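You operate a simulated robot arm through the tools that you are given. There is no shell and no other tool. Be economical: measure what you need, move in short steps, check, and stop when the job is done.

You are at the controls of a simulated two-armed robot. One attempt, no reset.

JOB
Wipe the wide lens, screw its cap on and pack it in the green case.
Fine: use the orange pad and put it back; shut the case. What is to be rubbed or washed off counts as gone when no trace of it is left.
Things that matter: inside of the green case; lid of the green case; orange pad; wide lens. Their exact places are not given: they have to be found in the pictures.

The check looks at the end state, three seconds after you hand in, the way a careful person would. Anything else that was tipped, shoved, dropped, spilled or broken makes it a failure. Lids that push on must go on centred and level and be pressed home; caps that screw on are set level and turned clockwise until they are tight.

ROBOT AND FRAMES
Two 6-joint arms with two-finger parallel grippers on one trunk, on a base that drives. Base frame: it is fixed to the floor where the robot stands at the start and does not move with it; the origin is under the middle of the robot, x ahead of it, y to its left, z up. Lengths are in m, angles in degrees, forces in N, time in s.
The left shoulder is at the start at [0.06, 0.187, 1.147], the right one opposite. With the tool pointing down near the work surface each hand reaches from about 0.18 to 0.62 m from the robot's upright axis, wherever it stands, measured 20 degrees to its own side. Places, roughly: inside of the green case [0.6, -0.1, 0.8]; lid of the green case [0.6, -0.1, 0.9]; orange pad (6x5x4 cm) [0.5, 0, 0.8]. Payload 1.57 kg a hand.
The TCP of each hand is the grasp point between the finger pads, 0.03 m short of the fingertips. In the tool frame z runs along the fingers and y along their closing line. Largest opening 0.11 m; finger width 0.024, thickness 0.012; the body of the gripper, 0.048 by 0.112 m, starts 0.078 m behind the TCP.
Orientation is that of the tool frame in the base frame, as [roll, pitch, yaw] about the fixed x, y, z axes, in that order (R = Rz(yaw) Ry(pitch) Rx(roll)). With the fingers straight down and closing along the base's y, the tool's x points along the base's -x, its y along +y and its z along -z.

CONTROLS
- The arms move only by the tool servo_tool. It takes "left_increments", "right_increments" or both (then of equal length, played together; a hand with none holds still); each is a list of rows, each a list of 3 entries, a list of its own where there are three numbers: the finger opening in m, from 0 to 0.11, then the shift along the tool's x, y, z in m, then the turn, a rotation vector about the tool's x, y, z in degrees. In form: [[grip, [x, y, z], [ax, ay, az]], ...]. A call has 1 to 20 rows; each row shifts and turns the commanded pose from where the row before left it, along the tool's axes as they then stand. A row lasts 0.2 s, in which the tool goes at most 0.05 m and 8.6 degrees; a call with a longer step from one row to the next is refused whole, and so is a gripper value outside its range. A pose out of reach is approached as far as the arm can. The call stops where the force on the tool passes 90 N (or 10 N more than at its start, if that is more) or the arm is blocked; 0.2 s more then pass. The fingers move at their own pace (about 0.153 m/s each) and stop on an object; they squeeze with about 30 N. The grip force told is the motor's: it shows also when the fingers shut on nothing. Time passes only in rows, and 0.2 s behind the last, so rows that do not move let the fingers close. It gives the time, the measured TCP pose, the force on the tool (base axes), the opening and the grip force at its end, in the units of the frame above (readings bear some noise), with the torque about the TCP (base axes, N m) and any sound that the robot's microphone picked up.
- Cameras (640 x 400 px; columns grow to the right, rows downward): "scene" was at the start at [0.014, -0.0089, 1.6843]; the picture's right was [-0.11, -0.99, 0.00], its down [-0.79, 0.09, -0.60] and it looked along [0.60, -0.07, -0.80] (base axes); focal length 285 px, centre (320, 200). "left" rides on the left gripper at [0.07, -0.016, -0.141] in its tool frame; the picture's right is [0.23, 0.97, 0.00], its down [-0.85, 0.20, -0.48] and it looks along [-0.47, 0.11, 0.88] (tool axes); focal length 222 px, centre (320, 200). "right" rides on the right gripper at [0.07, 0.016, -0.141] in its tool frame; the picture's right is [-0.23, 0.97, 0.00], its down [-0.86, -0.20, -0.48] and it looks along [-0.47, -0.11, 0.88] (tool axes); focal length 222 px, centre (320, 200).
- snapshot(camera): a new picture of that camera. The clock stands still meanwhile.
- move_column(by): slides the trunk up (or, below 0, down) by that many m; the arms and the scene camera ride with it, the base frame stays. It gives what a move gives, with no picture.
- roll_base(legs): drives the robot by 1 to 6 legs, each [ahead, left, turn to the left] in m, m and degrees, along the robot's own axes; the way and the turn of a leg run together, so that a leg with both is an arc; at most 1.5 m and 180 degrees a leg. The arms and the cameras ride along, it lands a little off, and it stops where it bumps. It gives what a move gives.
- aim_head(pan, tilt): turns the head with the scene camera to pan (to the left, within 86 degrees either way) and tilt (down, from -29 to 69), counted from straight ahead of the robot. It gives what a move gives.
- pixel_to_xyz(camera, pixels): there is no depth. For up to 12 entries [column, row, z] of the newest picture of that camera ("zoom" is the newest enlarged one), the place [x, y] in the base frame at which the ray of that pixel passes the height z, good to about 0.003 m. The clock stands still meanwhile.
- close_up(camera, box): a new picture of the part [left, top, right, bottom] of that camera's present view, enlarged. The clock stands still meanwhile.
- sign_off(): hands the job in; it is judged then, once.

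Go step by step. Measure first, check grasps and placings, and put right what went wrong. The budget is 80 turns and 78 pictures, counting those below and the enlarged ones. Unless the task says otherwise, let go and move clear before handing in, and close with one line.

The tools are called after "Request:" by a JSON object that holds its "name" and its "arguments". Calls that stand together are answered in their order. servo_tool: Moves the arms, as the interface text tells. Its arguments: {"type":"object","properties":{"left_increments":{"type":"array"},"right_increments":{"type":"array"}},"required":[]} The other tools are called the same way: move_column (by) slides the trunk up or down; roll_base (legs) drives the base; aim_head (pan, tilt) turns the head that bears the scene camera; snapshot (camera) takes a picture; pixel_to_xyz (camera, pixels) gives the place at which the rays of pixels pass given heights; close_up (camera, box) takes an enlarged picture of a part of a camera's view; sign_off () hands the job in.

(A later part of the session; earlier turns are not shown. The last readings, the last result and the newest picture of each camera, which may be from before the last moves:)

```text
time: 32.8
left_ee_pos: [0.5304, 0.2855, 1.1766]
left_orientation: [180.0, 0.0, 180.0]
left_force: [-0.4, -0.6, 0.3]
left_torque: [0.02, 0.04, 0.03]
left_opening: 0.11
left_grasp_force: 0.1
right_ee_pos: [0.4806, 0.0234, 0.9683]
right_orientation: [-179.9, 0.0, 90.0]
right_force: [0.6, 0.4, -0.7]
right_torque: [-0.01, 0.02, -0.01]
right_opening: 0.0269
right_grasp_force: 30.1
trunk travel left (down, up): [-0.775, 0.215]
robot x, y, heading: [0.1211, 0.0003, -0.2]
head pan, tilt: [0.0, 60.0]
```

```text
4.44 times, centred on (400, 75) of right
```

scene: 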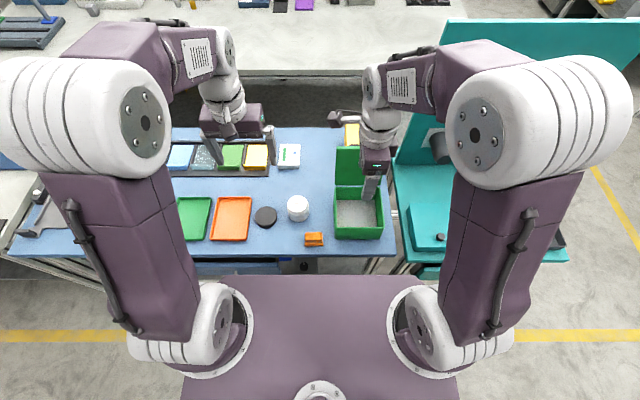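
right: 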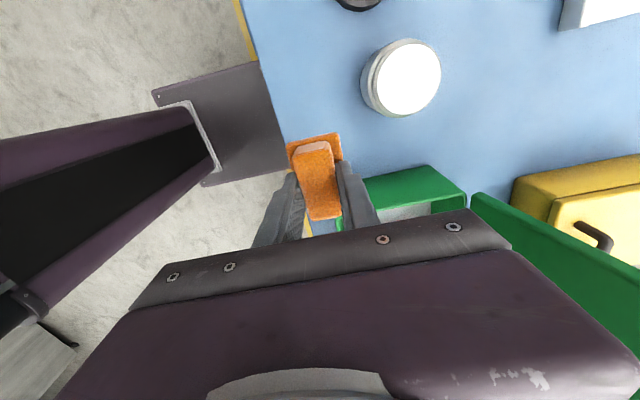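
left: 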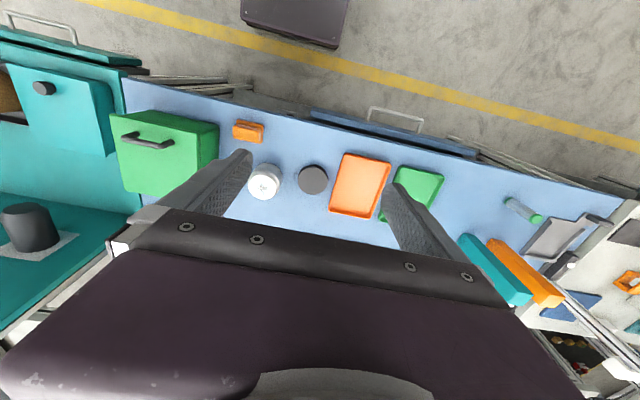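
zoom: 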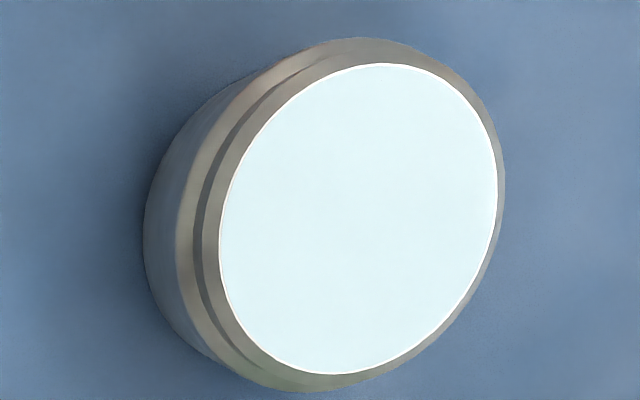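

The lens face is clean. I'll set the pad back on its old place, correcting the 6 mm offset in y.

Request:
{"name": "servo_tool", "arguments": {"right_increments": [[0.0, [-0.006, -0.001, 0.04], [0, 0, 0]], [0.0, [0, 0, 0.04], [0, 0, 0]], [0.0, [0, 0, 0.03], [0, 0, 0]], [0.0, [0, 0, 0.0105], [0, 0, 0]], [0.0, [0, 0, 0], [0, 0, 0]]]}}

```text
time: 34.0
left_ee_pos: [0.5311, 0.2847, 1.1762]
left_orientation: [-180.0, 0.0, 179.9]
left_force: [0.8, -0.4, -0.5]
left_torque: [0.02, -0.02, -0.01]
left_opening: 0.1099
left_grasp_force: 0.1
right_ee_pos: [0.4793, 0.0172, 0.8475]
right_orientation: [179.9, 0.0, 90.0]
right_force: [1.1, -0.3, 0.3]
right_torque: [0.03, 0.04, 0.01]
right_opening: 0.0267
right_grasp_force: 30.3
trunk travel left (down, up): [-0.775, 0.215]
robot x, y, heading: [0.1178, -0.0028, -0.2]
head pan, tilt: [0.0, 60.0]
```

It is at the place, still about 1 mm up. I'll lower it, release it and rise.

Request:
{"name": "servo_tool", "arguments": {"right_increments": [[0.0, [0, 0, 0.0015], [0, 0, 0]], [0.04, [0, 0, 0], [0, 0, 0]], [0.055, [0, 0, 0], [0, 0, 0]], [0.055, [0, 0, -0.03], [0, 0, 0]], [0.055, [0, 0, -0.05], [0, 0, 0]], [0.055, [0, 0, -0.05], [0, 0, 0]], [0.055, [0, 0, -0.05], [0, 0, 0]], [0.055, [-0.05, 0, -0.03], [0, 0, 0]], [0.055, [-0.05, 0, 0], [0, 0, 0]], [0.055, [-0.05, 0, 0], [0, 0, 0]], [0.055, [-0.05, 0, 0], [0, 0, 0]], [0.055, [0, 0, 0], [0, 0, 0]]]}}

Request:
{"name": "snapshot", "arguments": {"camera": "scene"}}

Request:
{"name": "close_up", "arguments": {"camera": "scene", "box": [240, 180, 340, 255]}}

Request:
{"name": "snapshot", "arguments": {"camera": "left"}}

```text
refused: row 8 steps farther than a row can; nothing moved
```

```text
43 pictures are left
```

scene: 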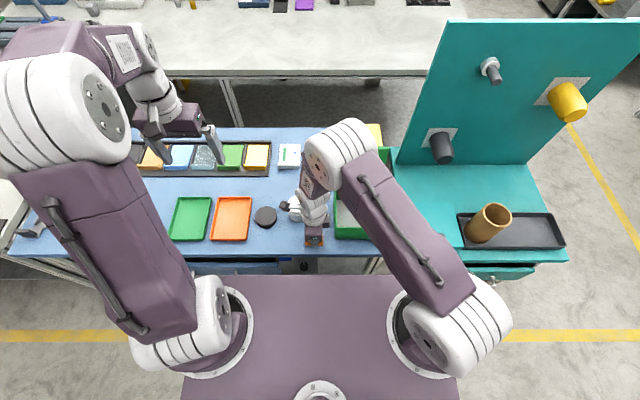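

```text
5.33 times, centred on (290, 218) of scene
```

zoom: 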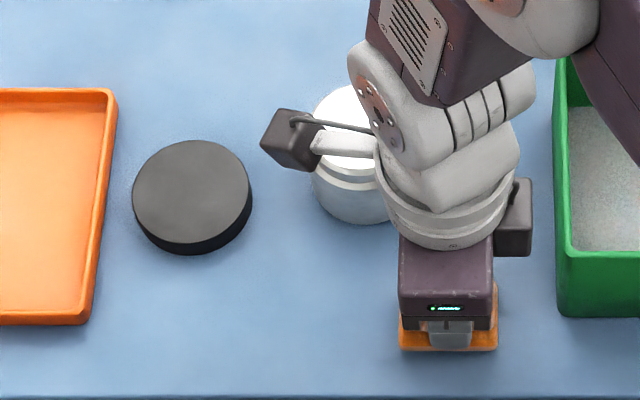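

```text
41 pictures are left
```

left: 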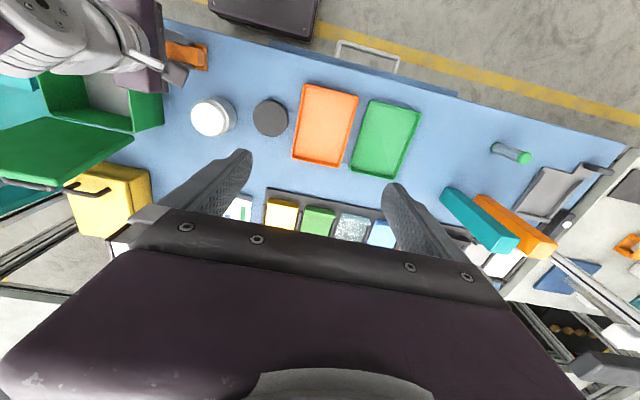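

The call was refused for an over-long step, so I'll repeat it with shorter rows.

Request:
{"name": "servo_tool", "arguments": {"right_increments": [[0.0, [0, 0, 0.0015], [0, 0, 0]], [0.04, [0, 0, 0], [0, 0, 0]], [0.055, [0, 0, 0], [0, 0, 0]], [0.055, [0, 0, -0.03], [0, 0, 0]], [0.055, [0, 0, -0.045], [0, 0, 0]], [0.055, [0, 0, -0.045], [0, 0, 0]], [0.055, [0, 0, -0.045], [0, 0, 0]], [0.055, [0, 0, -0.045], [0, 0, 0]], [0.055, [-0.045, 0, 0], [0, 0, 0]], [0.055, [-0.045, 0, 0], [0, 0, 0]], [0.055, [-0.045, 0, 0], [0, 0, 0]], [0.055, [-0.045, 0, 0], [0, 0, 0]], [0.055, [0, 0, 0], [0, 0, 0]]]}}

Request:
{"name": "close_up", "arguments": {"camera": "scene", "box": [240, 180, 340, 255]}}

Request:
{"name": "close_up", "arguments": {"camera": "left", "box": [150, 20, 320, 150]}}

```text
time: 36.8
left_ee_pos: [0.5313, 0.2868, 1.1752]
left_orientation: [-179.9, 0.0, 179.8]
left_force: [-0.1, 0.4, 0.6]
left_torque: [0.02, -0.01, -0.01]
left_opening: 0.1098
left_grasp_force: 0.1
right_ee_pos: [0.4781, -0.1637, 1.0561]
right_orientation: [-180.0, -0.1, 90.0]
right_force: [-0.6, -0.8, -0.7]
right_torque: [-0.01, 0.01, 0.04]
right_opening: 0.0548
right_grasp_force: 0.0
trunk travel left (down, up): [-0.775, 0.215]
robot x, y, heading: [0.1197, -0.0003, -0.2]
head pan, tilt: [0.0, 60.0]
```

```text
5.33 times, centred on (290, 218) of scene
```

zoom: 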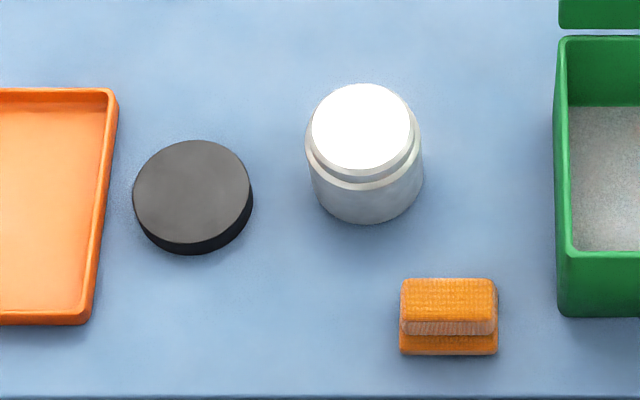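

```text
3.08 times, centred on (235, 85) of left
```

zoom: 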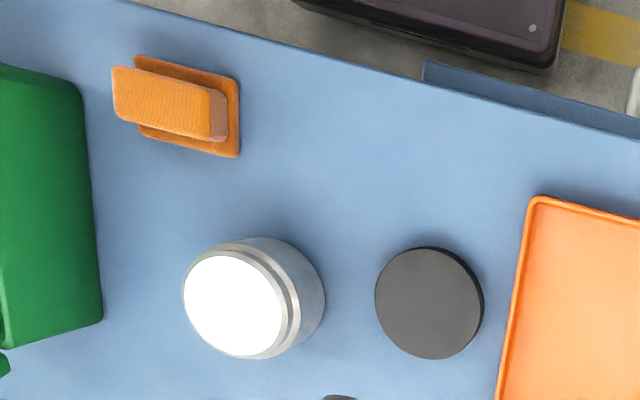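

The pad is back and the lens has not moved. I'll measure the edges of the lens and cap accurately for the capping.

Request:
{"name": "pixel_to_xyz", "arguments": {"camera": "zoom", "pixels": [[376, 305, 0.825], [482, 296, 0.825], [430, 303, 0.825], [430, 303, 0.8], [236, 304, 0.865], [184, 303, 0.865], [288, 306, 0.865], [236, 304, 0.85]]}}

Request:
{"name": "pixel_to_xyz", "arguments": {"camera": "scene", "pixels": [[265.6, 216.2, 0.825], [254.5, 216.2, 0.825], [276.7, 216.2, 0.825], [265.6, 224.8, 0.825], [265.6, 207, 0.825], [297.3, 204.5, 0.865], [287.2, 206, 0.86], [308.6, 206, 0.86], [265.6, 228, 0.8]]}}

```text
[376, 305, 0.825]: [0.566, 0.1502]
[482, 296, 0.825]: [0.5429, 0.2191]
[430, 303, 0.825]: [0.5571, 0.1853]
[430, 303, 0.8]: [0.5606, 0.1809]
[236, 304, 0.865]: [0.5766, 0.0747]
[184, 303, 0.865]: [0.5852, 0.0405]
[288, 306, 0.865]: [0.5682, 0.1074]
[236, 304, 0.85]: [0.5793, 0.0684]
```

```text
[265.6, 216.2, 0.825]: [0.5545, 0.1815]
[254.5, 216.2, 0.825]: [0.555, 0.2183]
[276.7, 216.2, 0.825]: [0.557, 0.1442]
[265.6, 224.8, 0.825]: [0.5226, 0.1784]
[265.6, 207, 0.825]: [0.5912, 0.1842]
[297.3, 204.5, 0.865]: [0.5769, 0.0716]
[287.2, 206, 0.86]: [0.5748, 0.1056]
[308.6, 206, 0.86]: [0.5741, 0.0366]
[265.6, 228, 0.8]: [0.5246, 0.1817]
```

Cap is ≈(0.557,0.182) at ⌀0.073 and lens ≈(0.578,0.073) at ⌀0.068. I'll bring the left hand over the lens, turned −90°, to centre the lens by gripping it along x and then y.

Request:
{"name": "servo_tool", "arguments": {"left_increments": [[0.11, [-0.01, -0.045, 0], [0, 0, 0]], [0.11, [-0.01, -0.045, 0], [0, 0, 0]], [0.11, [-0.01, -0.045, 0], [0, 0, 0]], [0.11, [-0.01, -0.045, 0], [0, 0, 0]], [0.11, [-0.007, -0.032, 0], [0, 0, 0]], [0.11, [0, 0, 0.045], [0, 0, 0]], [0.11, [0, 0, 0.045], [0, 0, 0]], [0.11, [0, 0, 0.045], [0, 0, 0]], [0.11, [0, 0, 0.045], [0, 0, 0]], [0.11, [0, 0, 0], [0, 0, -8.2]], [0.11, [0, 0, 0], [0, 0, -8.2]], [0.11, [0, 0, 0], [0, 0, -8.2]], [0.11, [0, 0, 0], [0, 0, -8.2]], [0.11, [0, 0, 0], [0, 0, -8.2]], [0.11, [0, 0, 0], [0, 0, -8.2]], [0.11, [0, 0, 0], [0, 0, -8.2]], [0.11, [0, 0, 0], [0, 0, -8.2]], [0.11, [0, 0, 0], [0, 0, -8.2]], [0.11, [0, 0, 0], [0, 0, -8.2]], [0.11, [0, 0, 0], [0, 0, -8]]]}}

Request:
{"name": "snapshot", "arguments": {"camera": "left"}}

```text
time: 41.0
left_ee_pos: [0.5773, 0.0734, 0.9966]
left_orientation: [-180.0, 0.1, -89.9]
left_force: [0.1, 0.0, 0.0]
left_torque: [-0.06, 0.01, -0.02]
left_opening: 0.1099
left_grasp_force: 0.0
right_ee_pos: [0.478, -0.1641, 1.0566]
right_orientation: [-180.0, 0.0, 90.1]
right_force: [-0.2, 0.2, 0.1]
right_torque: [0.01, 0.01, -0.01]
right_opening: 0.0549
right_grasp_force: 0.2
trunk travel left (down, up): [-0.775, 0.215]
robot x, y, heading: [0.1155, 0.0016, -0.2]
head pan, tilt: [0.0, 60.0]
```

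```text
38 pictures are left
```

left: 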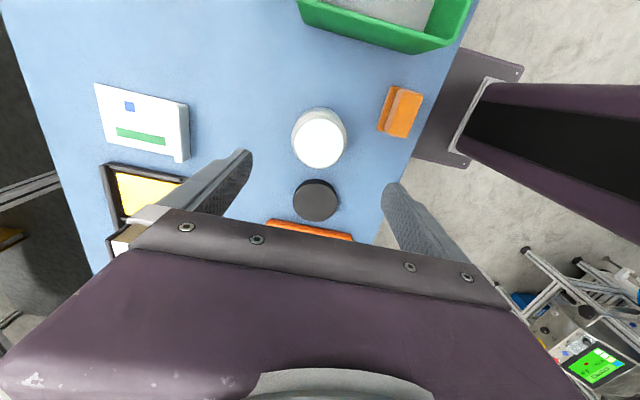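

The −90° turn is reachable. I'll go down, close to centre the lens along x, open, turn back 90° and close again for y.

Request:
{"name": "servo_tool", "arguments": {"left_increments": [[0.11, [0, 0, 0.045], [0, 0, 0]], [0.11, [0, 0, 0.045], [0, 0, 0]], [0.11, [0, 0, 0.03], [0, 0, 0]], [0.11, [0, 0, 0.0145], [0, 0, 0]], [0.075, [0, 0, 0], [0, 0, 0]], [0.0, [0, 0, 0], [0, 0, 0]], [0.0, [0, 0, 0], [0, 0, 0]], [0.0, [0, 0, 0], [0, 0, 0]]]}}

Request:
{"name": "snapshot", "arguments": {"camera": "left"}}

```text
time: 42.8
left_ee_pos: [0.5764, 0.073, 0.8581]
left_orientation: [-180.0, 0.0, -90.2]
left_force: [0.4, 0.1, -0.3]
left_torque: [-0.03, -0.1, 0.02]
left_opening: 0.071
left_grasp_force: 31.0
right_ee_pos: [0.4791, -0.1644, 1.0568]
right_orientation: [179.9, -0.1, 89.9]
right_force: [-1.0, -0.2, 0.7]
right_torque: [0.02, -0.04, 0.01]
right_opening: 0.0551
right_grasp_force: 0.2
trunk travel left (down, up): [-0.775, 0.215]
robot x, y, heading: [0.1167, -0.0002, 0.0]
head pan, tilt: [0.0, 60.0]
```

```text
37 pictures are left
```

left: 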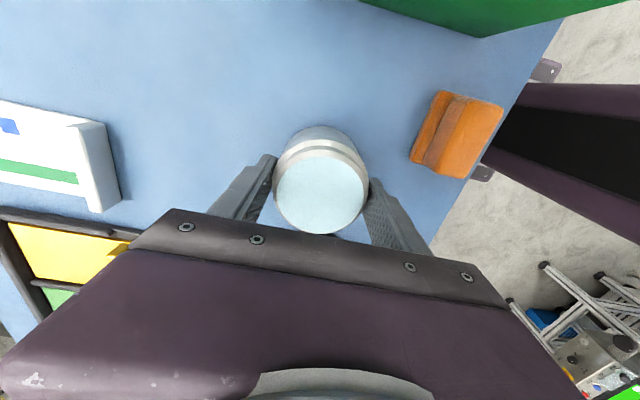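

The lens is held at 0.071 and centred along x. Now I'll open, turn +90°, and close for y.

Request:
{"name": "servo_tool", "arguments": {"left_increments": [[0.096, [0, 0, 0], [0, 0, 0]], [0.096, [0, 0, 0], [0, 0, 8.2]], [0.096, [0, 0, 0], [0, 0, 8.2]], [0.096, [0, 0, 0], [0, 0, 8.2]], [0.096, [0, 0, 0], [0, 0, 8.2]], [0.096, [0, 0, 0], [0, 0, 8.2]], [0.096, [0, 0, 0], [0, 0, 8.2]], [0.096, [0, 0, 0], [0, 0, 8.2]], [0.096, [0, 0, 0], [0, 0, 8.2]], [0.096, [0, 0, 0], [0, 0, 8.2]], [0.096, [0, 0, 0], [0, 0, 8.2]], [0.096, [0, 0, 0], [0, 0, 8]], [0.075, [0, 0, 0], [0, 0, 0]], [0.0, [0, 0, 0], [0, 0, 0]], [0.0, [0, 0, 0], [0, 0, 0]], [0.0, [0, 0, 0], [0, 0, 0]]]}}

Request:
{"name": "snapshot", "arguments": {"camera": "left"}}

```text
time: 46.2
left_ee_pos: [0.5768, 0.0742, 0.8616]
left_orientation: [179.9, 0.0, 179.9]
left_force: [0.7, -1.0, 0.9]
left_torque: [0.1, -0.04, -0.04]
left_opening: 0.0711
left_grasp_force: 29.9
right_ee_pos: [0.479, -0.1637, 1.0564]
right_orientation: [180.0, 0.1, 89.9]
right_force: [-0.2, 0.1, 0.3]
right_torque: [0.01, -0.01, -0.01]
right_opening: 0.0551
right_grasp_force: 0.1
trunk travel left (down, up): [-0.775, 0.215]
robot x, y, heading: [0.1163, -0.0002, 0.1]
head pan, tilt: [0.0, 60.0]
```

```text
36 pictures are left
```

left: 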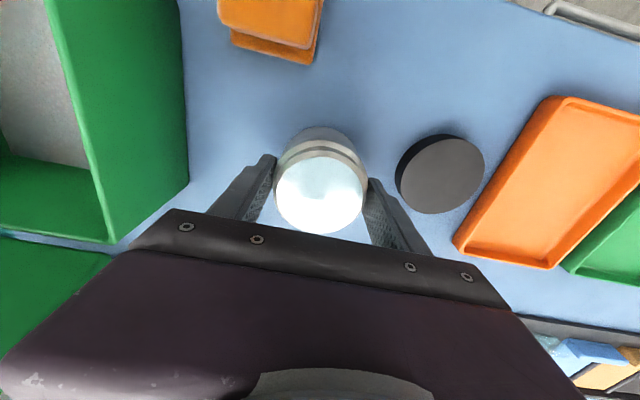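

The lens is now centred on the left TCP. The cap's gap to the tray is too small for a y-grip, so I'll release, rise, move over the cap and turn −90° for a grip along x.

Request:
{"name": "servo_tool", "arguments": {"left_increments": [[0.1, [0, 0, 0], [0, 0, 0]], [0.1, [0, 0, 0], [0, 0, 0]], [0.1, [0, 0, -0.04], [0, 0, 0]], [0.1, [0, 0, -0.04], [0, 0, 0]], [0.1, [0.01, 0.04, 0], [0, 0, 0]], [0.1, [0.01, 0.04, 0], [0, 0, 0]], [0.1, [0, 0.029, 0], [0, 0, 0]], [0.1, [0, 0, 0], [0, 0, -8.2]], [0.1, [0, 0, 0], [0, 0, -8.2]], [0.1, [0, 0, 0], [0, 0, -8.2]], [0.1, [0, 0, 0], [0, 0, -8.2]], [0.1, [0, 0, 0], [0, 0, -8.2]], [0.1, [0, 0, 0], [0, 0, -8.2]], [0.1, [0, 0, 0], [0, 0, -8.2]], [0.1, [0, 0, 0], [0, 0, -8.2]], [0.1, [0, 0, 0], [0, 0, -8.2]], [0.1, [0, 0, 0], [0, 0, -8.2]], [0.1, [0, 0, 0], [0, 0, -8]]]}}

Request:
{"name": "snapshot", "arguments": {"camera": "left"}}

```text
time: 50.0
left_ee_pos: [0.5566, 0.1836, 0.9405]
left_orientation: [180.0, -0.1, -89.9]
left_force: [-0.2, 0.2, -0.2]
left_torque: [-0.01, 0.01, 0.01]
left_opening: 0.1001
left_grasp_force: 0.0
right_ee_pos: [0.4791, -0.1642, 1.056]
right_orientation: [180.0, 0.0, 89.9]
right_force: [0.6, -0.2, -0.1]
right_torque: [0.0, -0.02, 0.0]
right_opening: 0.0549
right_grasp_force: 0.1
trunk travel left (down, up): [-0.775, 0.215]
robot x, y, heading: [0.1201, -0.0006, 0.1]
head pan, tilt: [0.0, 60.0]
```

```text
35 pictures are left
```

left: 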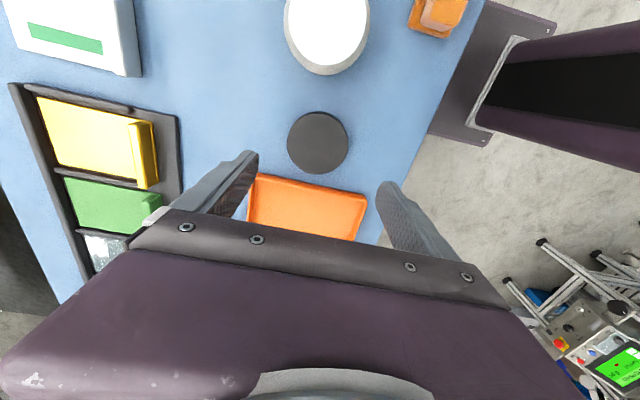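

The cap sits at (318,142), between the fingers. I'll go down to z 0.8345 and grip.

Request:
{"name": "servo_tool", "arguments": {"left_increments": [[0.1, [0, 0, 0.04], [0, 0, 0]], [0.1, [0, 0, 0.04], [0, 0, 0]], [0.1, [0, 0, 0.02], [0, 0, 0]], [0.1, [0, 0, 0.006], [0, 0, 0]], [0.08, [0, 0, 0], [0, 0, 0]], [0.0, [0, 0, 0], [0, 0, 0]], [0.0, [0, 0, 0], [0, 0, 0]], [0.0, [0, 0, 0], [0, 0, 0]]]}}

Request:
{"name": "snapshot", "arguments": {"camera": "left"}}

```text
time: 51.8
left_ee_pos: [0.5567, 0.1832, 0.835]
left_orientation: [-179.9, -0.1, -90.1]
left_force: [-0.5, -0.5, -0.1]
left_torque: [0.03, 0.0, -0.02]
left_opening: 0.0722
left_grasp_force: 30.0
right_ee_pos: [0.4782, -0.1652, 1.0571]
right_orientation: [-180.0, 0.0, 90.1]
right_force: [-0.4, 0.1, -0.5]
right_torque: [0.03, -0.02, 0.0]
right_opening: 0.055
right_grasp_force: 0.0
trunk travel left (down, up): [-0.775, 0.215]
robot x, y, heading: [0.121, 0.0033, -0.4]
head pan, tilt: [0.0, 60.0]
```

```text
34 pictures are left
```

left: 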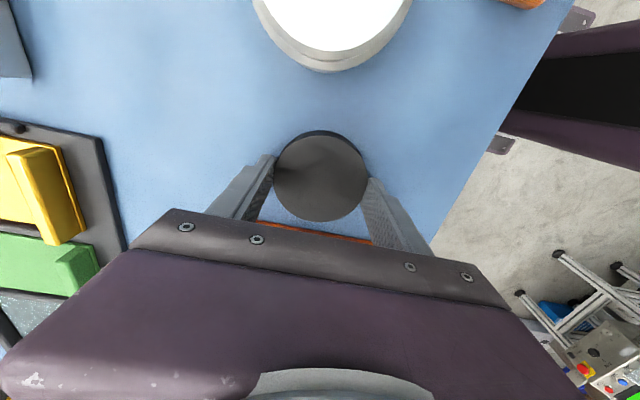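

The cap is held at 0.072. I'll carry it to clear table near (0.49, 0.15), set it down, turn 90° and regrip so it is centred in both axes.

Request:
{"name": "servo_tool", "arguments": {"left_increments": [[0.0, [0, 0, -0.03], [0, 0, 0]], [0.0, [0.015, 0.035, 0], [0, 0, 0]], [0.0, [0.018, 0.032, 0], [0, 0, 0]], [0.0, [0, 0, 0.02], [0, 0, 0]], [0.0, [0, 0, 0.01], [0, 0, 0]], [0.09, [0, 0, 0], [0, 0, 0]], [0.1, [0, 0, 0], [0, 0, 0]], [0.1, [0, 0, 0], [0, 0, 8.2]], [0.1, [0, 0, 0], [0, 0, 8.2]], [0.1, [0, 0, 0], [0, 0, 8.2]], [0.1, [0, 0, 0], [0, 0, 8.2]], [0.1, [0, 0, 0], [0, 0, 8.2]], [0.1, [0, 0, 0], [0, 0, 8.2]], [0.1, [0, 0, 0], [0, 0, 8.2]], [0.1, [0, 0, 0], [0, 0, 8.2]], [0.1, [0, 0, 0], [0, 0, 8.2]], [0.1, [0, 0, 0], [0, 0, 8.2]], [0.1, [0, 0, 0], [0, 0, 8]]]}}

Request:
{"name": "servo_tool", "arguments": {"left_increments": [[0.08, [0, 0, 0], [0, 0, 0]], [0.0, [0, 0, 0], [0, 0, 0]], [0.0, [0, 0, 0], [0, 0, 0]], [0.0, [0, 0, 0], [0, 0, 0]]]}}

Request:
{"name": "snapshot", "arguments": {"camera": "left"}}

Request:
{"name": "snapshot", "arguments": {"camera": "scene"}}

```text
time: 55.6
left_ee_pos: [0.489, 0.1512, 0.8358]
left_orientation: [-180.0, 0.0, 179.7]
left_force: [0.2, 0.7, 0.1]
left_torque: [-0.02, 0.0, -0.01]
left_opening: 0.1
left_grasp_force: 0.1
right_ee_pos: [0.4794, -0.165, 1.0568]
right_orientation: [180.0, 0.0, 90.0]
right_force: [0.0, -1.2, -0.5]
right_torque: [-0.01, 0.0, -0.03]
right_opening: 0.055
right_grasp_force: 0.1
trunk travel left (down, up): [-0.775, 0.215]
robot x, y, heading: [0.1182, 0.0017, -0.2]
head pan, tilt: [0.0, 60.0]
```

```text
time: 56.6
left_ee_pos: [0.4889, 0.15, 0.8362]
left_orientation: [-179.9, -0.1, 179.8]
left_force: [0.0, 0.4, -0.5]
left_torque: [0.03, 0.01, 0.01]
left_opening: 0.0727
left_grasp_force: 29.9
right_ee_pos: [0.4784, -0.1642, 1.0569]
right_orientation: [180.0, 0.0, 90.1]
right_force: [-0.1, -0.8, -0.5]
right_torque: [-0.01, -0.03, 0.0]
right_opening: 0.0551
right_grasp_force: 0.0
trunk travel left (down, up): [-0.775, 0.215]
robot x, y, heading: [0.1196, 0.001, -0.0]
head pan, tilt: [0.0, 60.0]
```

```text
33 pictures are left
```

left: 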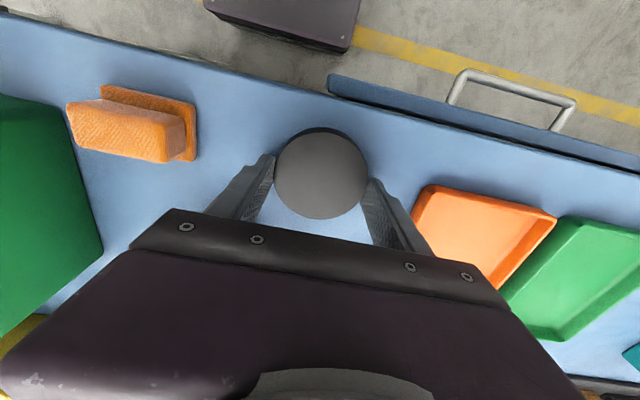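

```text
32 pictures are left
```

scene: 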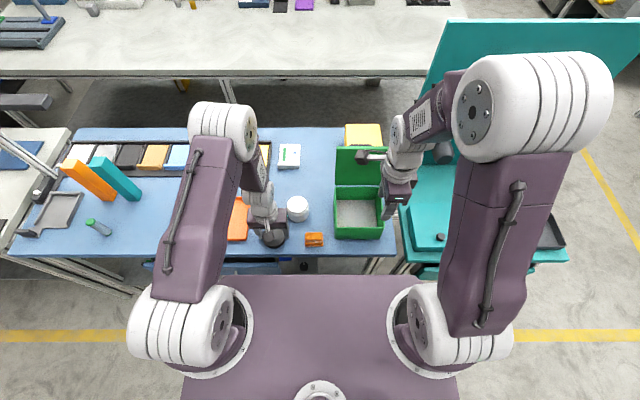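

The cap is centred in the grip on both axes. I'll lift it, carry it over the lens (a commanded shift of +0.087, −0.076) and pre-turn −82° so there is room to screw clockwise.

Request:
{"name": "servo_tool", "arguments": {"left_increments": [[0.0, [0, 0, -0.04], [0, 0, 0]], [0.0, [0, 0, -0.04], [0, 0, 0]], [0.0, [0, 0, -0.02], [0, 0, 0]], [0.0, [-0.03, -0.026, 0], [0, 0, 0]], [0.0, [-0.03, -0.026, 0], [0, 0, 0]], [0.0, [-0.027, -0.024, 0], [0, 0, 0]], [0.0, [0, 0, 0], [0, 0, -8.2]], [0.0, [0, 0, 0], [0, 0, -8.2]], [0.0, [0, 0, 0], [0, 0, -8.2]], [0.0, [0, 0, 0], [0, 0, -8.2]], [0.0, [0, 0, 0], [0, 0, -8.2]], [0.0, [0, 0, 0], [0, 0, -8.2]], [0.0, [0, 0, 0], [0, 0, -8.2]], [0.0, [0, 0, 0], [0, 0, -8.2]], [0.0, [0, 0, 0], [0, 0, -8.2]], [0.0, [0, 0, 0], [0, 0, -8.2]], [0.0, [0, 0, 0.02], [0, 0, 0]], [0.0, [0, 0, 0], [0, 0, 0]]]}}

Request:
{"name": "close_up", "arguments": {"camera": "scene", "box": [240, 160, 360, 250]}}

Request:
{"name": "snapshot", "arguments": {"camera": "left"}}

```text
time: 60.4
left_ee_pos: [0.5767, 0.0735, 0.9152]
left_orientation: [-179.8, 0.1, -98.1]
left_force: [-0.1, 0.1, -0.6]
left_torque: [-0.02, -0.03, -0.02]
left_opening: 0.0725
left_grasp_force: 29.9
right_ee_pos: [0.4794, -0.1646, 1.0567]
right_orientation: [180.0, 0.0, 90.0]
right_force: [0.9, 0.5, -0.1]
right_torque: [-0.01, 0.02, -0.02]
right_opening: 0.0547
right_grasp_force: 0.0
trunk travel left (down, up): [-0.775, 0.215]
robot x, y, heading: [0.1215, 0.0023, -0.1]
head pan, tilt: [0.0, 60.0]
```

```text
4.44 times, centred on (300, 205) of scene
```

zoom: 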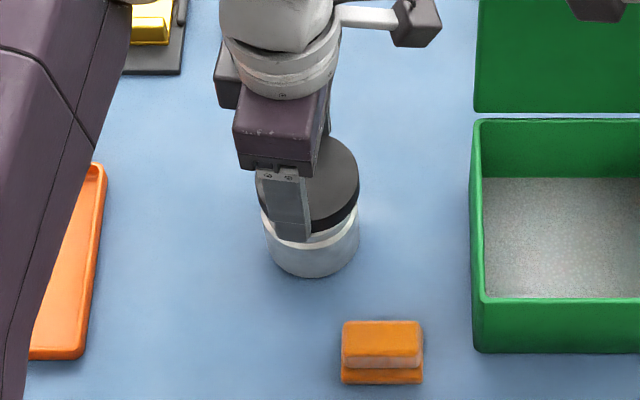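

```text
30 pictures are left
```

left: 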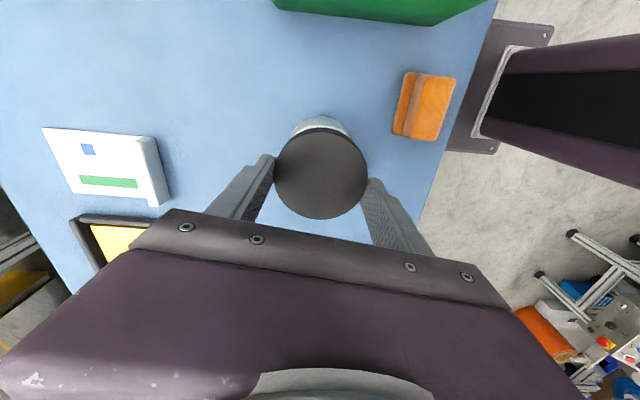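

The cap hangs centred over the lens. I'll lower it in small steps until it touches.

Request:
{"name": "servo_tool", "arguments": {"left_increments": [[0.0, [0, 0, 0.005], [0, 0, 0]], [0.0, [0, 0, 0.005], [0, 0, 0]], [0.0, [0, 0, 0.004], [0, 0, 0]], [0.0, [0, 0, 0.003], [0, 0, 0]], [0.0, [0, 0, 0], [0, 0, 0]]]}}

```text
time: 61.6
left_ee_pos: [0.577, 0.0738, 0.8984]
left_orientation: [-180.0, 0.0, -98.1]
left_force: [0.2, 2.3, -0.6]
left_torque: [0.03, 0.02, 0.03]
left_opening: 0.0727
left_grasp_force: 30.1
right_ee_pos: [0.4801, -0.1635, 1.0574]
right_orientation: [-179.9, 0.0, 89.9]
right_force: [0.4, 0.1, -0.4]
right_torque: [-0.01, 0.04, 0.02]
right_opening: 0.0551
right_grasp_force: 0.1
trunk travel left (down, up): [-0.775, 0.215]
robot x, y, heading: [0.121, 0.0015, -0.1]
head pan, tilt: [0.0, 60.0]
```

No contact at z 0.898 yet. I'll go on down.

Request:
{"name": "servo_tool", "arguments": {"left_increments": [[0.0, [0, 0, 0.003], [0, 0, 0]], [0.0, [0, 0, 0.003], [0, 0, 0]], [0.0, [0, 0, 0.003], [0, 0, 0]], [0.0, [0, 0, 0], [0, 0, 0]]]}}

```text
time: 62.6
left_ee_pos: [0.577, 0.0732, 0.8926]
left_orientation: [-179.5, -0.1, -98.1]
left_force: [4.3, 6.7, 31.8]
left_torque: [0.19, -0.06, -0.02]
left_opening: 0.0727
left_grasp_force: 30.4
right_ee_pos: [0.4767, -0.1633, 1.0567]
right_orientation: [179.8, 0.0, 90.1]
right_force: [0.1, -0.5, 0.8]
right_torque: [0.01, 0.01, -0.04]
right_opening: 0.0548
right_grasp_force: 0.0
trunk travel left (down, up): [-0.775, 0.215]
robot x, y, heading: [0.1195, 0.0047, -0.1]
head pan, tilt: [0.0, 60.0]
```

Contact at z 0.8925 with 32 N, with the cap's rim about 8 mm over the neck. I'll turn clockwise and watch the torque and height.

Request:
{"name": "servo_tool", "arguments": {"left_increments": [[0.0, [0, 0, -0.001], [0, 0, 0]], [0.0, [0, 0, 0], [0, 0, 8]], [0.0, [0, 0, 0], [0, 0, 8]], [0.0, [0, 0, 0], [0, 0, 8]], [0.0, [0, 0, 0], [0, 0, 8]], [0.0, [0, 0, 0], [0, 0, 8]], [0.0, [0, 0, 0], [0, 0, 0]]]}}

```text
time: 64.2
left_ee_pos: [0.5761, 0.0736, 0.8916]
left_orientation: [-179.9, 0.2, -138.2]
left_force: [11.0, 0.0, 26.8]
left_torque: [-0.29, -0.23, 0.01]
left_opening: 0.0726
left_grasp_force: 30.3
right_ee_pos: [0.4775, -0.1654, 1.0574]
right_orientation: [179.8, 0.0, 90.0]
right_force: [0.4, 0.3, 0.0]
right_torque: [-0.01, -0.02, 0.02]
right_opening: 0.0549
right_grasp_force: 0.1
trunk travel left (down, up): [-0.775, 0.215]
robot x, y, heading: [0.1181, -0.0001, -0.1]
head pan, tilt: [0.0, 60.0]
```

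Height is dropping slightly (0.8916) and the torque is low. I'll keep turning, now to +100°.

Request:
{"name": "servo_tool", "arguments": {"left_increments": [[0.0, [0, 0, 0], [0, 0, 8]], [0.0, [0, 0, 0], [0, 0, 8]], [0.0, [0, 0, 0], [0, 0, 8]], [0.0, [0, 0, 0], [0, 0, 8]], [0.0, [0, 0, 0], [0, 0, 8]], [0.0, [0, 0, 0], [0, 0, 8]], [0.0, [0, 0, 0], [0, 0, 8]], [0.0, [0, 0, 0], [0, 0, 8]], [0.0, [0, 0, 0], [0, 0, 8]], [0.0, [0, 0, 0], [0, 0, 8]], [0.0, [0, 0, 0], [0, 0, 8]], [0.0, [0, 0, 0], [0, 0, 8]], [0.0, [0, 0, 0], [0, 0, 8]], [0.0, [0, 0, 0], [0, 0, 8]], [0.0, [0, 0, 0], [0, 0, 8]]]}}

Request:
{"name": "close_up", "arguments": {"camera": "scene", "box": [240, 160, 360, 250]}}

```text
time: 67.4
left_ee_pos: [0.577, 0.0745, 0.8909]
left_orientation: [180.0, 0.0, 101.8]
left_force: [-2.1, 1.0, -0.8]
left_torque: [0.05, 0.09, 0.05]
left_opening: 0.0728
left_grasp_force: 30.2
right_ee_pos: [0.4777, -0.1629, 1.0566]
right_orientation: [-180.0, 0.0, 90.0]
right_force: [0.0, -0.3, -0.2]
right_torque: [-0.04, -0.01, -0.02]
right_opening: 0.0548
right_grasp_force: 0.0
trunk travel left (down, up): [-0.775, 0.215]
robot x, y, heading: [0.1181, 0.0013, 0.0]
head pan, tilt: [0.0, 60.0]
```

```text
4.44 times, centred on (300, 205) of scene
```

zoom: 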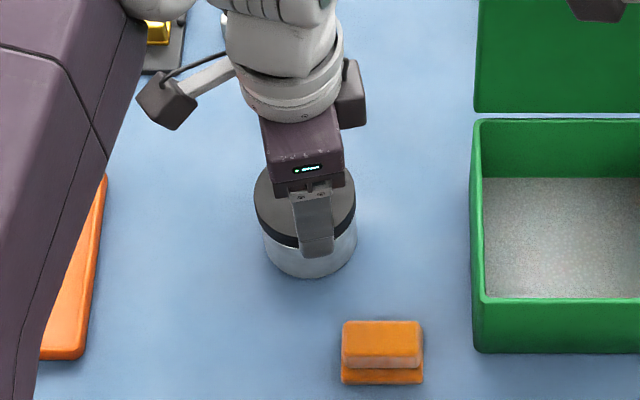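

The press force fell to zero while the cap was turned, so it is riding down the thread. I'll press 2 mm and keep turning as far as the wrist allows.

Request:
{"name": "servo_tool", "arguments": {"left_increments": [[0.0, [0, 0, 0.002], [0, 0, 0]], [0.0, [0, 0, 0.0002], [0, 0, 8]], [0.0, [0, 0, 0.0002], [0, 0, 8]], [0.0, [0, 0, 0.0002], [0, 0, 8]], [0.0, [0, 0, 0.0002], [0, 0, 8]], [0.0, [0, 0, 0.0002], [0, 0, 8]], [0.0, [0, 0, 0.0002], [0, 0, 8]], [0.0, [0, 0, 0.0002], [0, 0, 8]], [0.0, [0, 0, 0.0002], [0, 0, 8]], [0.0, [0, 0, 0], [0, 0, 0]]]}}

```text
time: 69.6
left_ee_pos: [0.5757, 0.0724, 0.8883]
left_orientation: [-180.0, -0.1, 37.9]
left_force: [0.0, 0.2, 27.5]
left_torque: [0.02, -0.03, 0.24]
left_opening: 0.0728
left_grasp_force: 29.8
right_ee_pos: [0.4767, -0.1646, 1.0573]
right_orientation: [179.8, -0.1, 90.0]
right_force: [0.4, 1.4, -0.4]
right_torque: [0.0, 0.0, 0.0]
right_opening: 0.055
right_grasp_force: 0.0
trunk travel left (down, up): [-0.775, 0.215]
robot x, y, heading: [0.1217, -0.0011, -0.1]
head pan, tilt: [0.0, 60.0]
```

Torque is now 0.24 N·m at 27 N of press. I'll keep turning.

Request:
{"name": "servo_tool", "arguments": {"left_increments": [[0.0, [0, 0, 0.0001], [0, 0, 8]], [0.0, [0, 0, 0.0001], [0, 0, 8]], [0.0, [0, 0, 0.0001], [0, 0, 8]], [0.0, [0, 0, 0.0001], [0, 0, 8]], [0.0, [0, 0, 0.0001], [0, 0, 8]], [0.0, [0, 0, 0.0001], [0, 0, 8]]]}}

```text
time: 71.0
left_ee_pos: [0.5761, 0.0737, 0.8874]
left_orientation: [-179.3, -0.3, -10.0]
left_force: [1.9, -1.0, 22.2]
left_torque: [-0.45, 0.05, 0.3]
left_opening: 0.0728
left_grasp_force: 30.1
right_ee_pos: [0.4767, -0.1648, 1.0569]
right_orientation: [179.9, 0.0, 90.0]
right_force: [0.2, -0.5, -0.1]
right_torque: [0.02, 0.02, -0.01]
right_opening: 0.055
right_grasp_force: 0.0
trunk travel left (down, up): [-0.775, 0.215]
robot x, y, heading: [0.1218, -0.0011, -0.1]
head pan, tilt: [0.0, 60.0]
```

The cap has turned about 270° in all, at 0.3 N·m. I'll look at the seam between the cap and the lens body.

Request:
{"name": "close_up", "arguments": {"camera": "scene", "box": [270, 180, 330, 225]}}

Request:
{"name": "snapshot", "arguments": {"camera": "left"}}

```text
8.89 times, centred on (300, 202) of scene
```

zoom: 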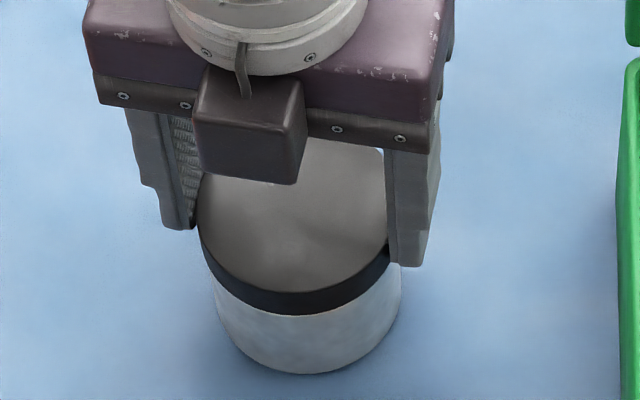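

```text
27 pictures are left
```

left: 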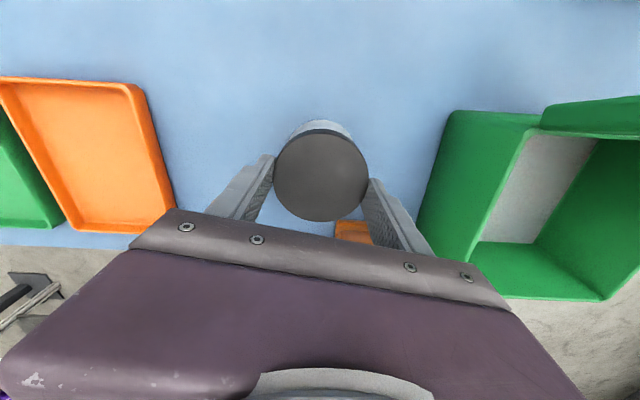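

No neck ring shows below the cap any more. I'll press harder and turn further to see whether the torque builds up to tight.

Request:
{"name": "servo_tool", "arguments": {"left_increments": [[0.0, [0, 0, 0.002], [0, 0, 0]], [0.0, [0, 0, 0], [0, 0, 8]], [0.0, [0, 0, 0], [0, 0, 8]], [0.0, [0, 0, 0], [0, 0, 8]], [0.0, [0, 0, 0], [0, 0, 8]]]}}

```text
time: 72.2
left_ee_pos: [0.512, 0.044, 0.8667]
left_orientation: [-175.3, -0.7, -41.2]
left_force: [13.4, 0.6, 35.4]
left_torque: [-0.3, -0.07, 0.14]
left_opening: 0.0736
left_grasp_force: 30.0
left hand out of reach, approached as far as the arm can: row 2, 3, 4, 5
right_ee_pos: [0.4777, -0.1662, 1.0572]
right_orientation: [179.9, 0.1, 89.9]
right_force: [-1.1, -1.1, -0.1]
right_torque: [0.02, -0.01, 0.01]
right_opening: 0.0554
right_grasp_force: 0.1
trunk travel left (down, up): [-0.775, 0.215]
robot x, y, heading: [0.1188, 0.0013, -0.2]
head pan, tilt: [0.0, 60.0]
```

The wrist reached its limit and the hand shifted to (0.512, 0.044). I'll look at once to see what happened.

Request:
{"name": "close_up", "arguments": {"camera": "scene", "box": [250, 170, 350, 245]}}

Request:
{"name": "snapshot", "arguments": {"camera": "left"}}

Request:
{"name": "snapshot", "arguments": {"camera": "right"}}

```text
5.33 times, centred on (300, 208) of scene
```

zoom: 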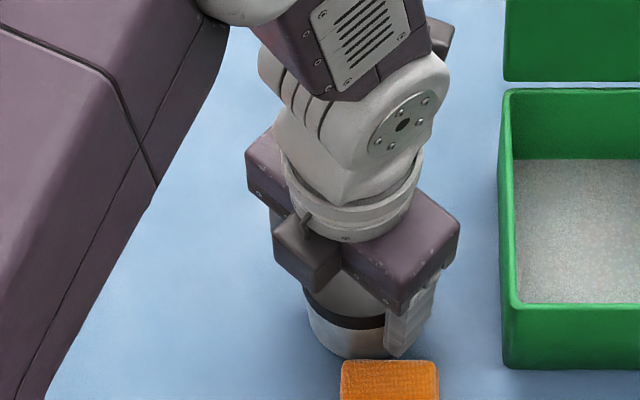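

```text
25 pictures are left
```

left: 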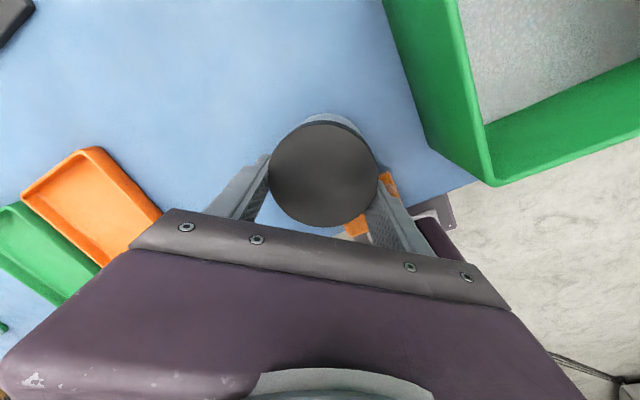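

```text
24 pictures are left
```

right: 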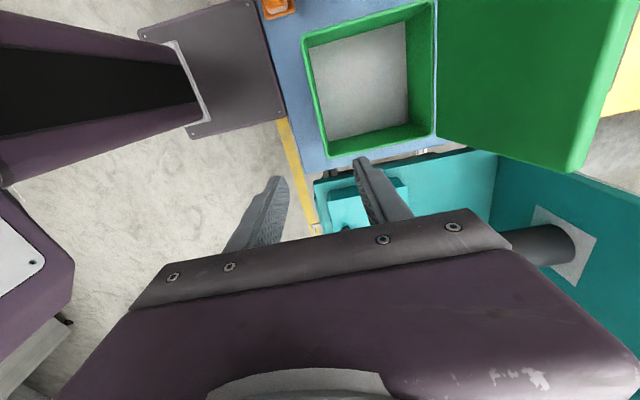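

The lens slid along upright in the grip, and a finger is close to the pad. I'll keep hold and turn the wrist back, which brings the commanded pose into reach and carries the lens back.

Request:
{"name": "servo_tool", "arguments": {"left_increments": [[0.0, [0, 0, 0], [0, 0, -8]], [0.0, [0, 0, 0], [0, 0, -8]], [0.0, [0, 0, 0], [0, 0, -8]], [0.0, [0, 0, 0], [0, 0, -8]], [0.0, [0, 0, 0], [0, 0, -8]], [0.0, [0, 0, 0], [0, 0, -8]], [0.0, [0, 0, 0], [0, 0, 0]]]}}

Request:
{"name": "close_up", "arguments": {"camera": "scene", "box": [250, 170, 350, 245]}}

Request:
{"name": "snapshot", "arguments": {"camera": "left"}}

```text
time: 73.8
left_ee_pos: [0.5088, 0.0462, 0.8638]
left_orientation: [-177.6, -2.3, 7.0]
left_force: [-3.2, 0.8, 4.9]
left_torque: [-0.28, 0.06, -0.05]
left_opening: 0.0707
left_grasp_force: 29.9
right_ee_pos: [0.4779, -0.1643, 1.0568]
right_orientation: [180.0, 0.0, 90.1]
right_force: [-0.7, 0.3, 0.1]
right_torque: [-0.01, 0.04, -0.01]
right_opening: 0.0547
right_grasp_force: 0.2
trunk travel left (down, up): [-0.775, 0.215]
robot x, y, heading: [0.1174, -0.0039, 0.1]
head pan, tilt: [0.0, 60.0]
```

```text
5.33 times, centred on (300, 208) of scene
```

zoom: 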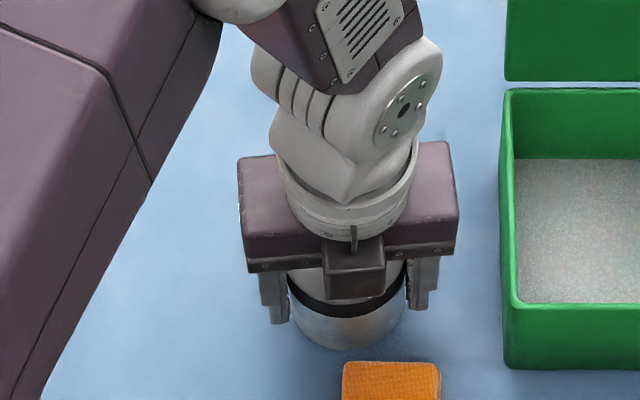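

```text
22 pictures are left
```

left: 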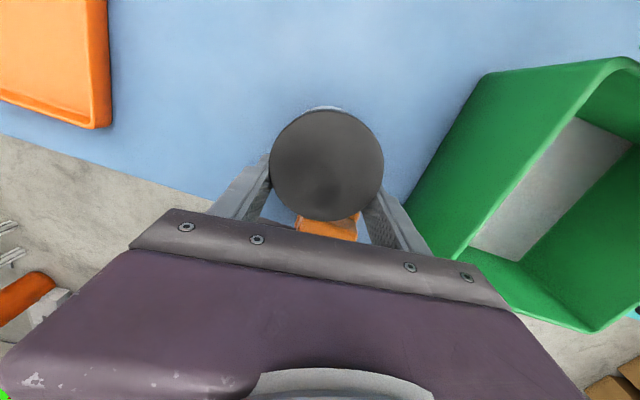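

The commanded pose was reset to where the hand is, which is tilted about 3°, and the pad was shoved some 2 cm toward the edge (top edge now at scene row 238). I'll open, straighten the tool and regrip, then carry the lens back.

Request:
{"name": "servo_tool", "arguments": {"left_increments": [[0.09, [0, 0, 0], [0, 0, 0]], [0.09, [0, 0, 0], [0, 0, 0]], [0.09, [0, 0, -0.002], [-2.4, -2.3, 0]], [0.09, [0, 0, 0], [0, 0, 0]]]}}

Request:
{"name": "close_up", "arguments": {"camera": "scene", "box": [260, 185, 340, 245]}}

```text
time: 74.8
left_ee_pos: [0.5111, 0.0449, 0.8666]
left_orientation: [179.8, 0.0, 6.9]
left_force: [-0.7, 0.0, 0.2]
left_torque: [0.02, -0.03, 0.01]
left_opening: 0.0903
left_grasp_force: 0.0
right_ee_pos: [0.4785, -0.1638, 1.0558]
right_orientation: [179.9, 0.0, 90.0]
right_force: [0.0, 0.3, 0.0]
right_torque: [-0.01, 0.01, -0.02]
right_opening: 0.0552
right_grasp_force: 0.0
trunk travel left (down, up): [-0.775, 0.215]
robot x, y, heading: [0.1177, 0.0026, 0.1]
head pan, tilt: [0.0, 60.0]
```

```text
6.67 times, centred on (300, 215) of scene
```

zoom: 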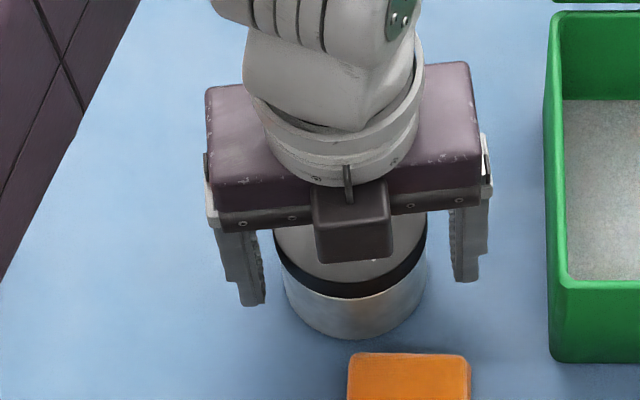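

The lens stands upright with its cap on. I'll grip it, lift it slightly, carry it back to about (0.578, 0.073), release and rise.

Request:
{"name": "servo_tool", "arguments": {"left_increments": [[0.0, [0, 0, 0], [0, 0, 0]], [0.0, [0, 0, 0], [0, 0, 0]], [0.0, [0, 0, 0], [0, 0, 0]], [0.0, [0, 0, -0.015], [0, 0, 0]], [0.0, [0.035, -0.01, 0], [0, 0, 0]], [0.0, [0.03, -0.0095, 0], [0, 0, 0]], [0.0, [0, 0, 0.0145], [0, 0, 0]], [0.0, [0, 0, 0], [0, 0, 0]]]}}

Request:
{"name": "close_up", "arguments": {"camera": "scene", "box": [250, 170, 350, 245]}}

```text
time: 76.6
left_ee_pos: [0.5731, 0.0711, 0.8685]
left_orientation: [179.8, -0.1, 6.8]
left_force: [-0.6, 0.3, -5.5]
left_torque: [0.01, 0.07, 0.0]
left_opening: 0.0708
left_grasp_force: 30.2
right_ee_pos: [0.4792, -0.1651, 1.0568]
right_orientation: [179.8, 0.0, 90.0]
right_force: [-1.1, 0.0, -0.4]
right_torque: [-0.02, 0.01, -0.03]
right_opening: 0.0552
right_grasp_force: 0.1
trunk travel left (down, up): [-0.775, 0.215]
robot x, y, heading: [0.1182, 0.0027, -0.4]
head pan, tilt: [0.0, 60.0]
```

```text
5.33 times, centred on (300, 208) of scene
```

zoom: 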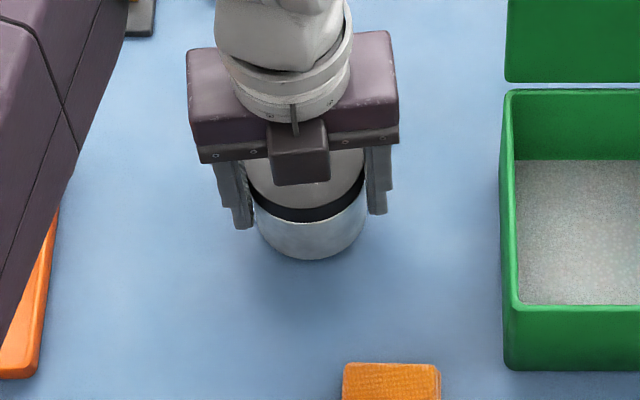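

The lens is held about 2 mm above the table and weighs about 0.5 kg. I'll set it down, open, rise, and unwind the wrist about 172°.

Request:
{"name": "servo_tool", "arguments": {"left_increments": [[0.0, [0, 0, 0.002], [0, 0, 0]], [0.085, [0, 0, 0], [0, 0, 0]], [0.1, [0, 0, 0], [0, 0, 0]], [0.1, [0, 0, -0.04], [0, 0, 0]], [0.1, [0, 0, -0.04], [0, 0, 0]], [0.1, [0, 0, 0], [0, 0, -8.2]], [0.1, [0, 0, 0], [0, 0, -8.2]], [0.1, [0, 0, 0], [0, 0, -8.2]], [0.1, [0, 0, 0], [0, 0, -8.2]], [0.1, [0, 0, 0], [0, 0, -8.2]], [0.1, [0, 0, 0], [0, 0, -8.2]], [0.1, [0, 0, 0], [0, 0, -8.2]], [0.1, [0, 0, 0], [0, 0, -8.2]], [0.1, [0, 0, 0], [0, 0, -8.2]], [0.1, [0, 0, 0], [0, 0, -8.2]], [0.1, [0, 0, 0], [0, 0, -8.2]]]}}

Request:
{"name": "servo_tool", "arguments": {"left_increments": [[0.1, [0, 0, 0], [0, 0, -8.2]], [0.1, [0, 0, 0], [0, 0, -8.2]], [0.1, [0, 0, 0], [0, 0, -8.2]], [0.1, [0, 0, 0], [0, 0, -8.2]], [0.1, [0, 0, 0], [0, 0, -8.2]], [0.1, [0, 0, 0], [0, 0, -8.2]], [0.1, [0, 0, 0], [0, 0, -8.2]], [0.1, [0, 0, 0], [0, 0, -8.2]], [0.1, [0, 0, 0], [0, 0, -8.2]], [0.1, [0, 0, 0], [0, 0, -8.2]], [0.1, [0, 0, 0], [0, 0, 0]]]}}

Request:
{"name": "snapshot", "arguments": {"camera": "left"}}

Request:
{"name": "close_up", "arguments": {"camera": "scene", "box": [250, 170, 350, 245]}}

```text
time: 80.0
left_ee_pos: [0.5724, 0.0723, 0.9468]
left_orientation: [179.9, 0.1, 97.1]
left_force: [0.7, -0.6, 1.1]
left_torque: [0.0, 0.02, 0.02]
left_opening: 0.0998
left_grasp_force: 0.0
right_ee_pos: [0.479, -0.1637, 1.0563]
right_orientation: [-180.0, 0.0, 90.0]
right_force: [-0.6, -0.5, 0.5]
right_torque: [-0.01, 0.01, 0.0]
right_opening: 0.0549
right_grasp_force: 0.0
trunk travel left (down, up): [-0.775, 0.215]
robot x, y, heading: [0.1203, 0.0001, -0.4]
head pan, tilt: [0.0, 60.0]
```

```text
time: 82.4
left_ee_pos: [0.5723, 0.072, 0.9477]
left_orientation: [-179.8, 0.1, 179.0]
left_force: [0.3, -0.7, 1.1]
left_torque: [0.01, 0.04, 0.02]
left_opening: 0.1001
left_grasp_force: 0.1
right_ee_pos: [0.4786, -0.1637, 1.0557]
right_orientation: [179.9, 0.0, 90.0]
right_force: [-0.1, 0.3, 0.3]
right_torque: [-0.01, 0.01, -0.04]
right_opening: 0.055
right_grasp_force: 0.1
trunk travel left (down, up): [-0.775, 0.215]
robot x, y, heading: [0.1174, 0.0016, -0.2]
head pan, tilt: [0.0, 60.0]
```

```text
19 pictures are left
```

left: 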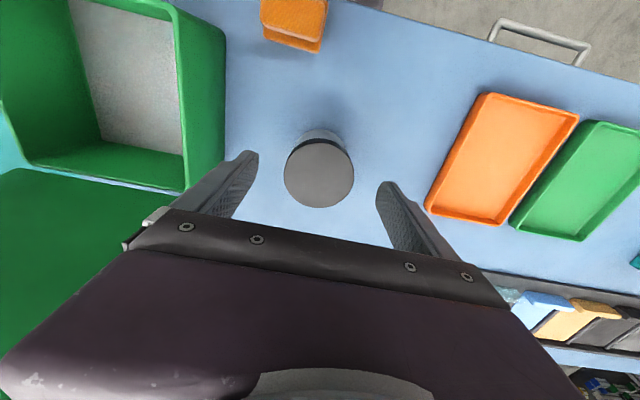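

```text
5.33 times, centred on (300, 208) of scene
```

zoom: 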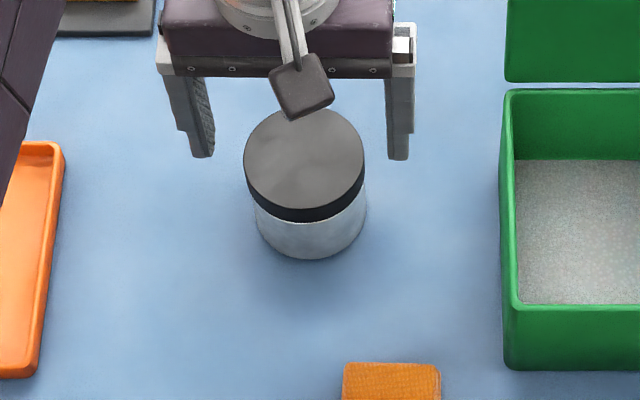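

The cap looks level. I'll measure its centre before gripping again.

Request:
{"name": "pixel_to_xyz", "arguments": {"camera": "zoom", "pixels": [[304, 164, 0.877], [311, 258, 0.8], [343, 364, 0.84], [440, 366, 0.84]]}}

Request:
{"name": "pixel_to_xyz", "arguments": {"camera": "left", "pixels": [[319, 172, 0.877], [284, 172, 0.877], [354, 172, 0.877], [262, 38, 0.8], [319, 54, 0.8], [294, 12, 0.84]]}}

```text
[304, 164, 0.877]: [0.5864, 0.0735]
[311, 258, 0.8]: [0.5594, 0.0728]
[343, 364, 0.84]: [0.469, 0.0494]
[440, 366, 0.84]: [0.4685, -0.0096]
```

```text
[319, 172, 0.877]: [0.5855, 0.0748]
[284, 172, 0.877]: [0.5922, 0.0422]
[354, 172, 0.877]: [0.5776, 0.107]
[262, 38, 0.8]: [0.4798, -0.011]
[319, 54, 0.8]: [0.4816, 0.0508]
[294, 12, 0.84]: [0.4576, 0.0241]
```

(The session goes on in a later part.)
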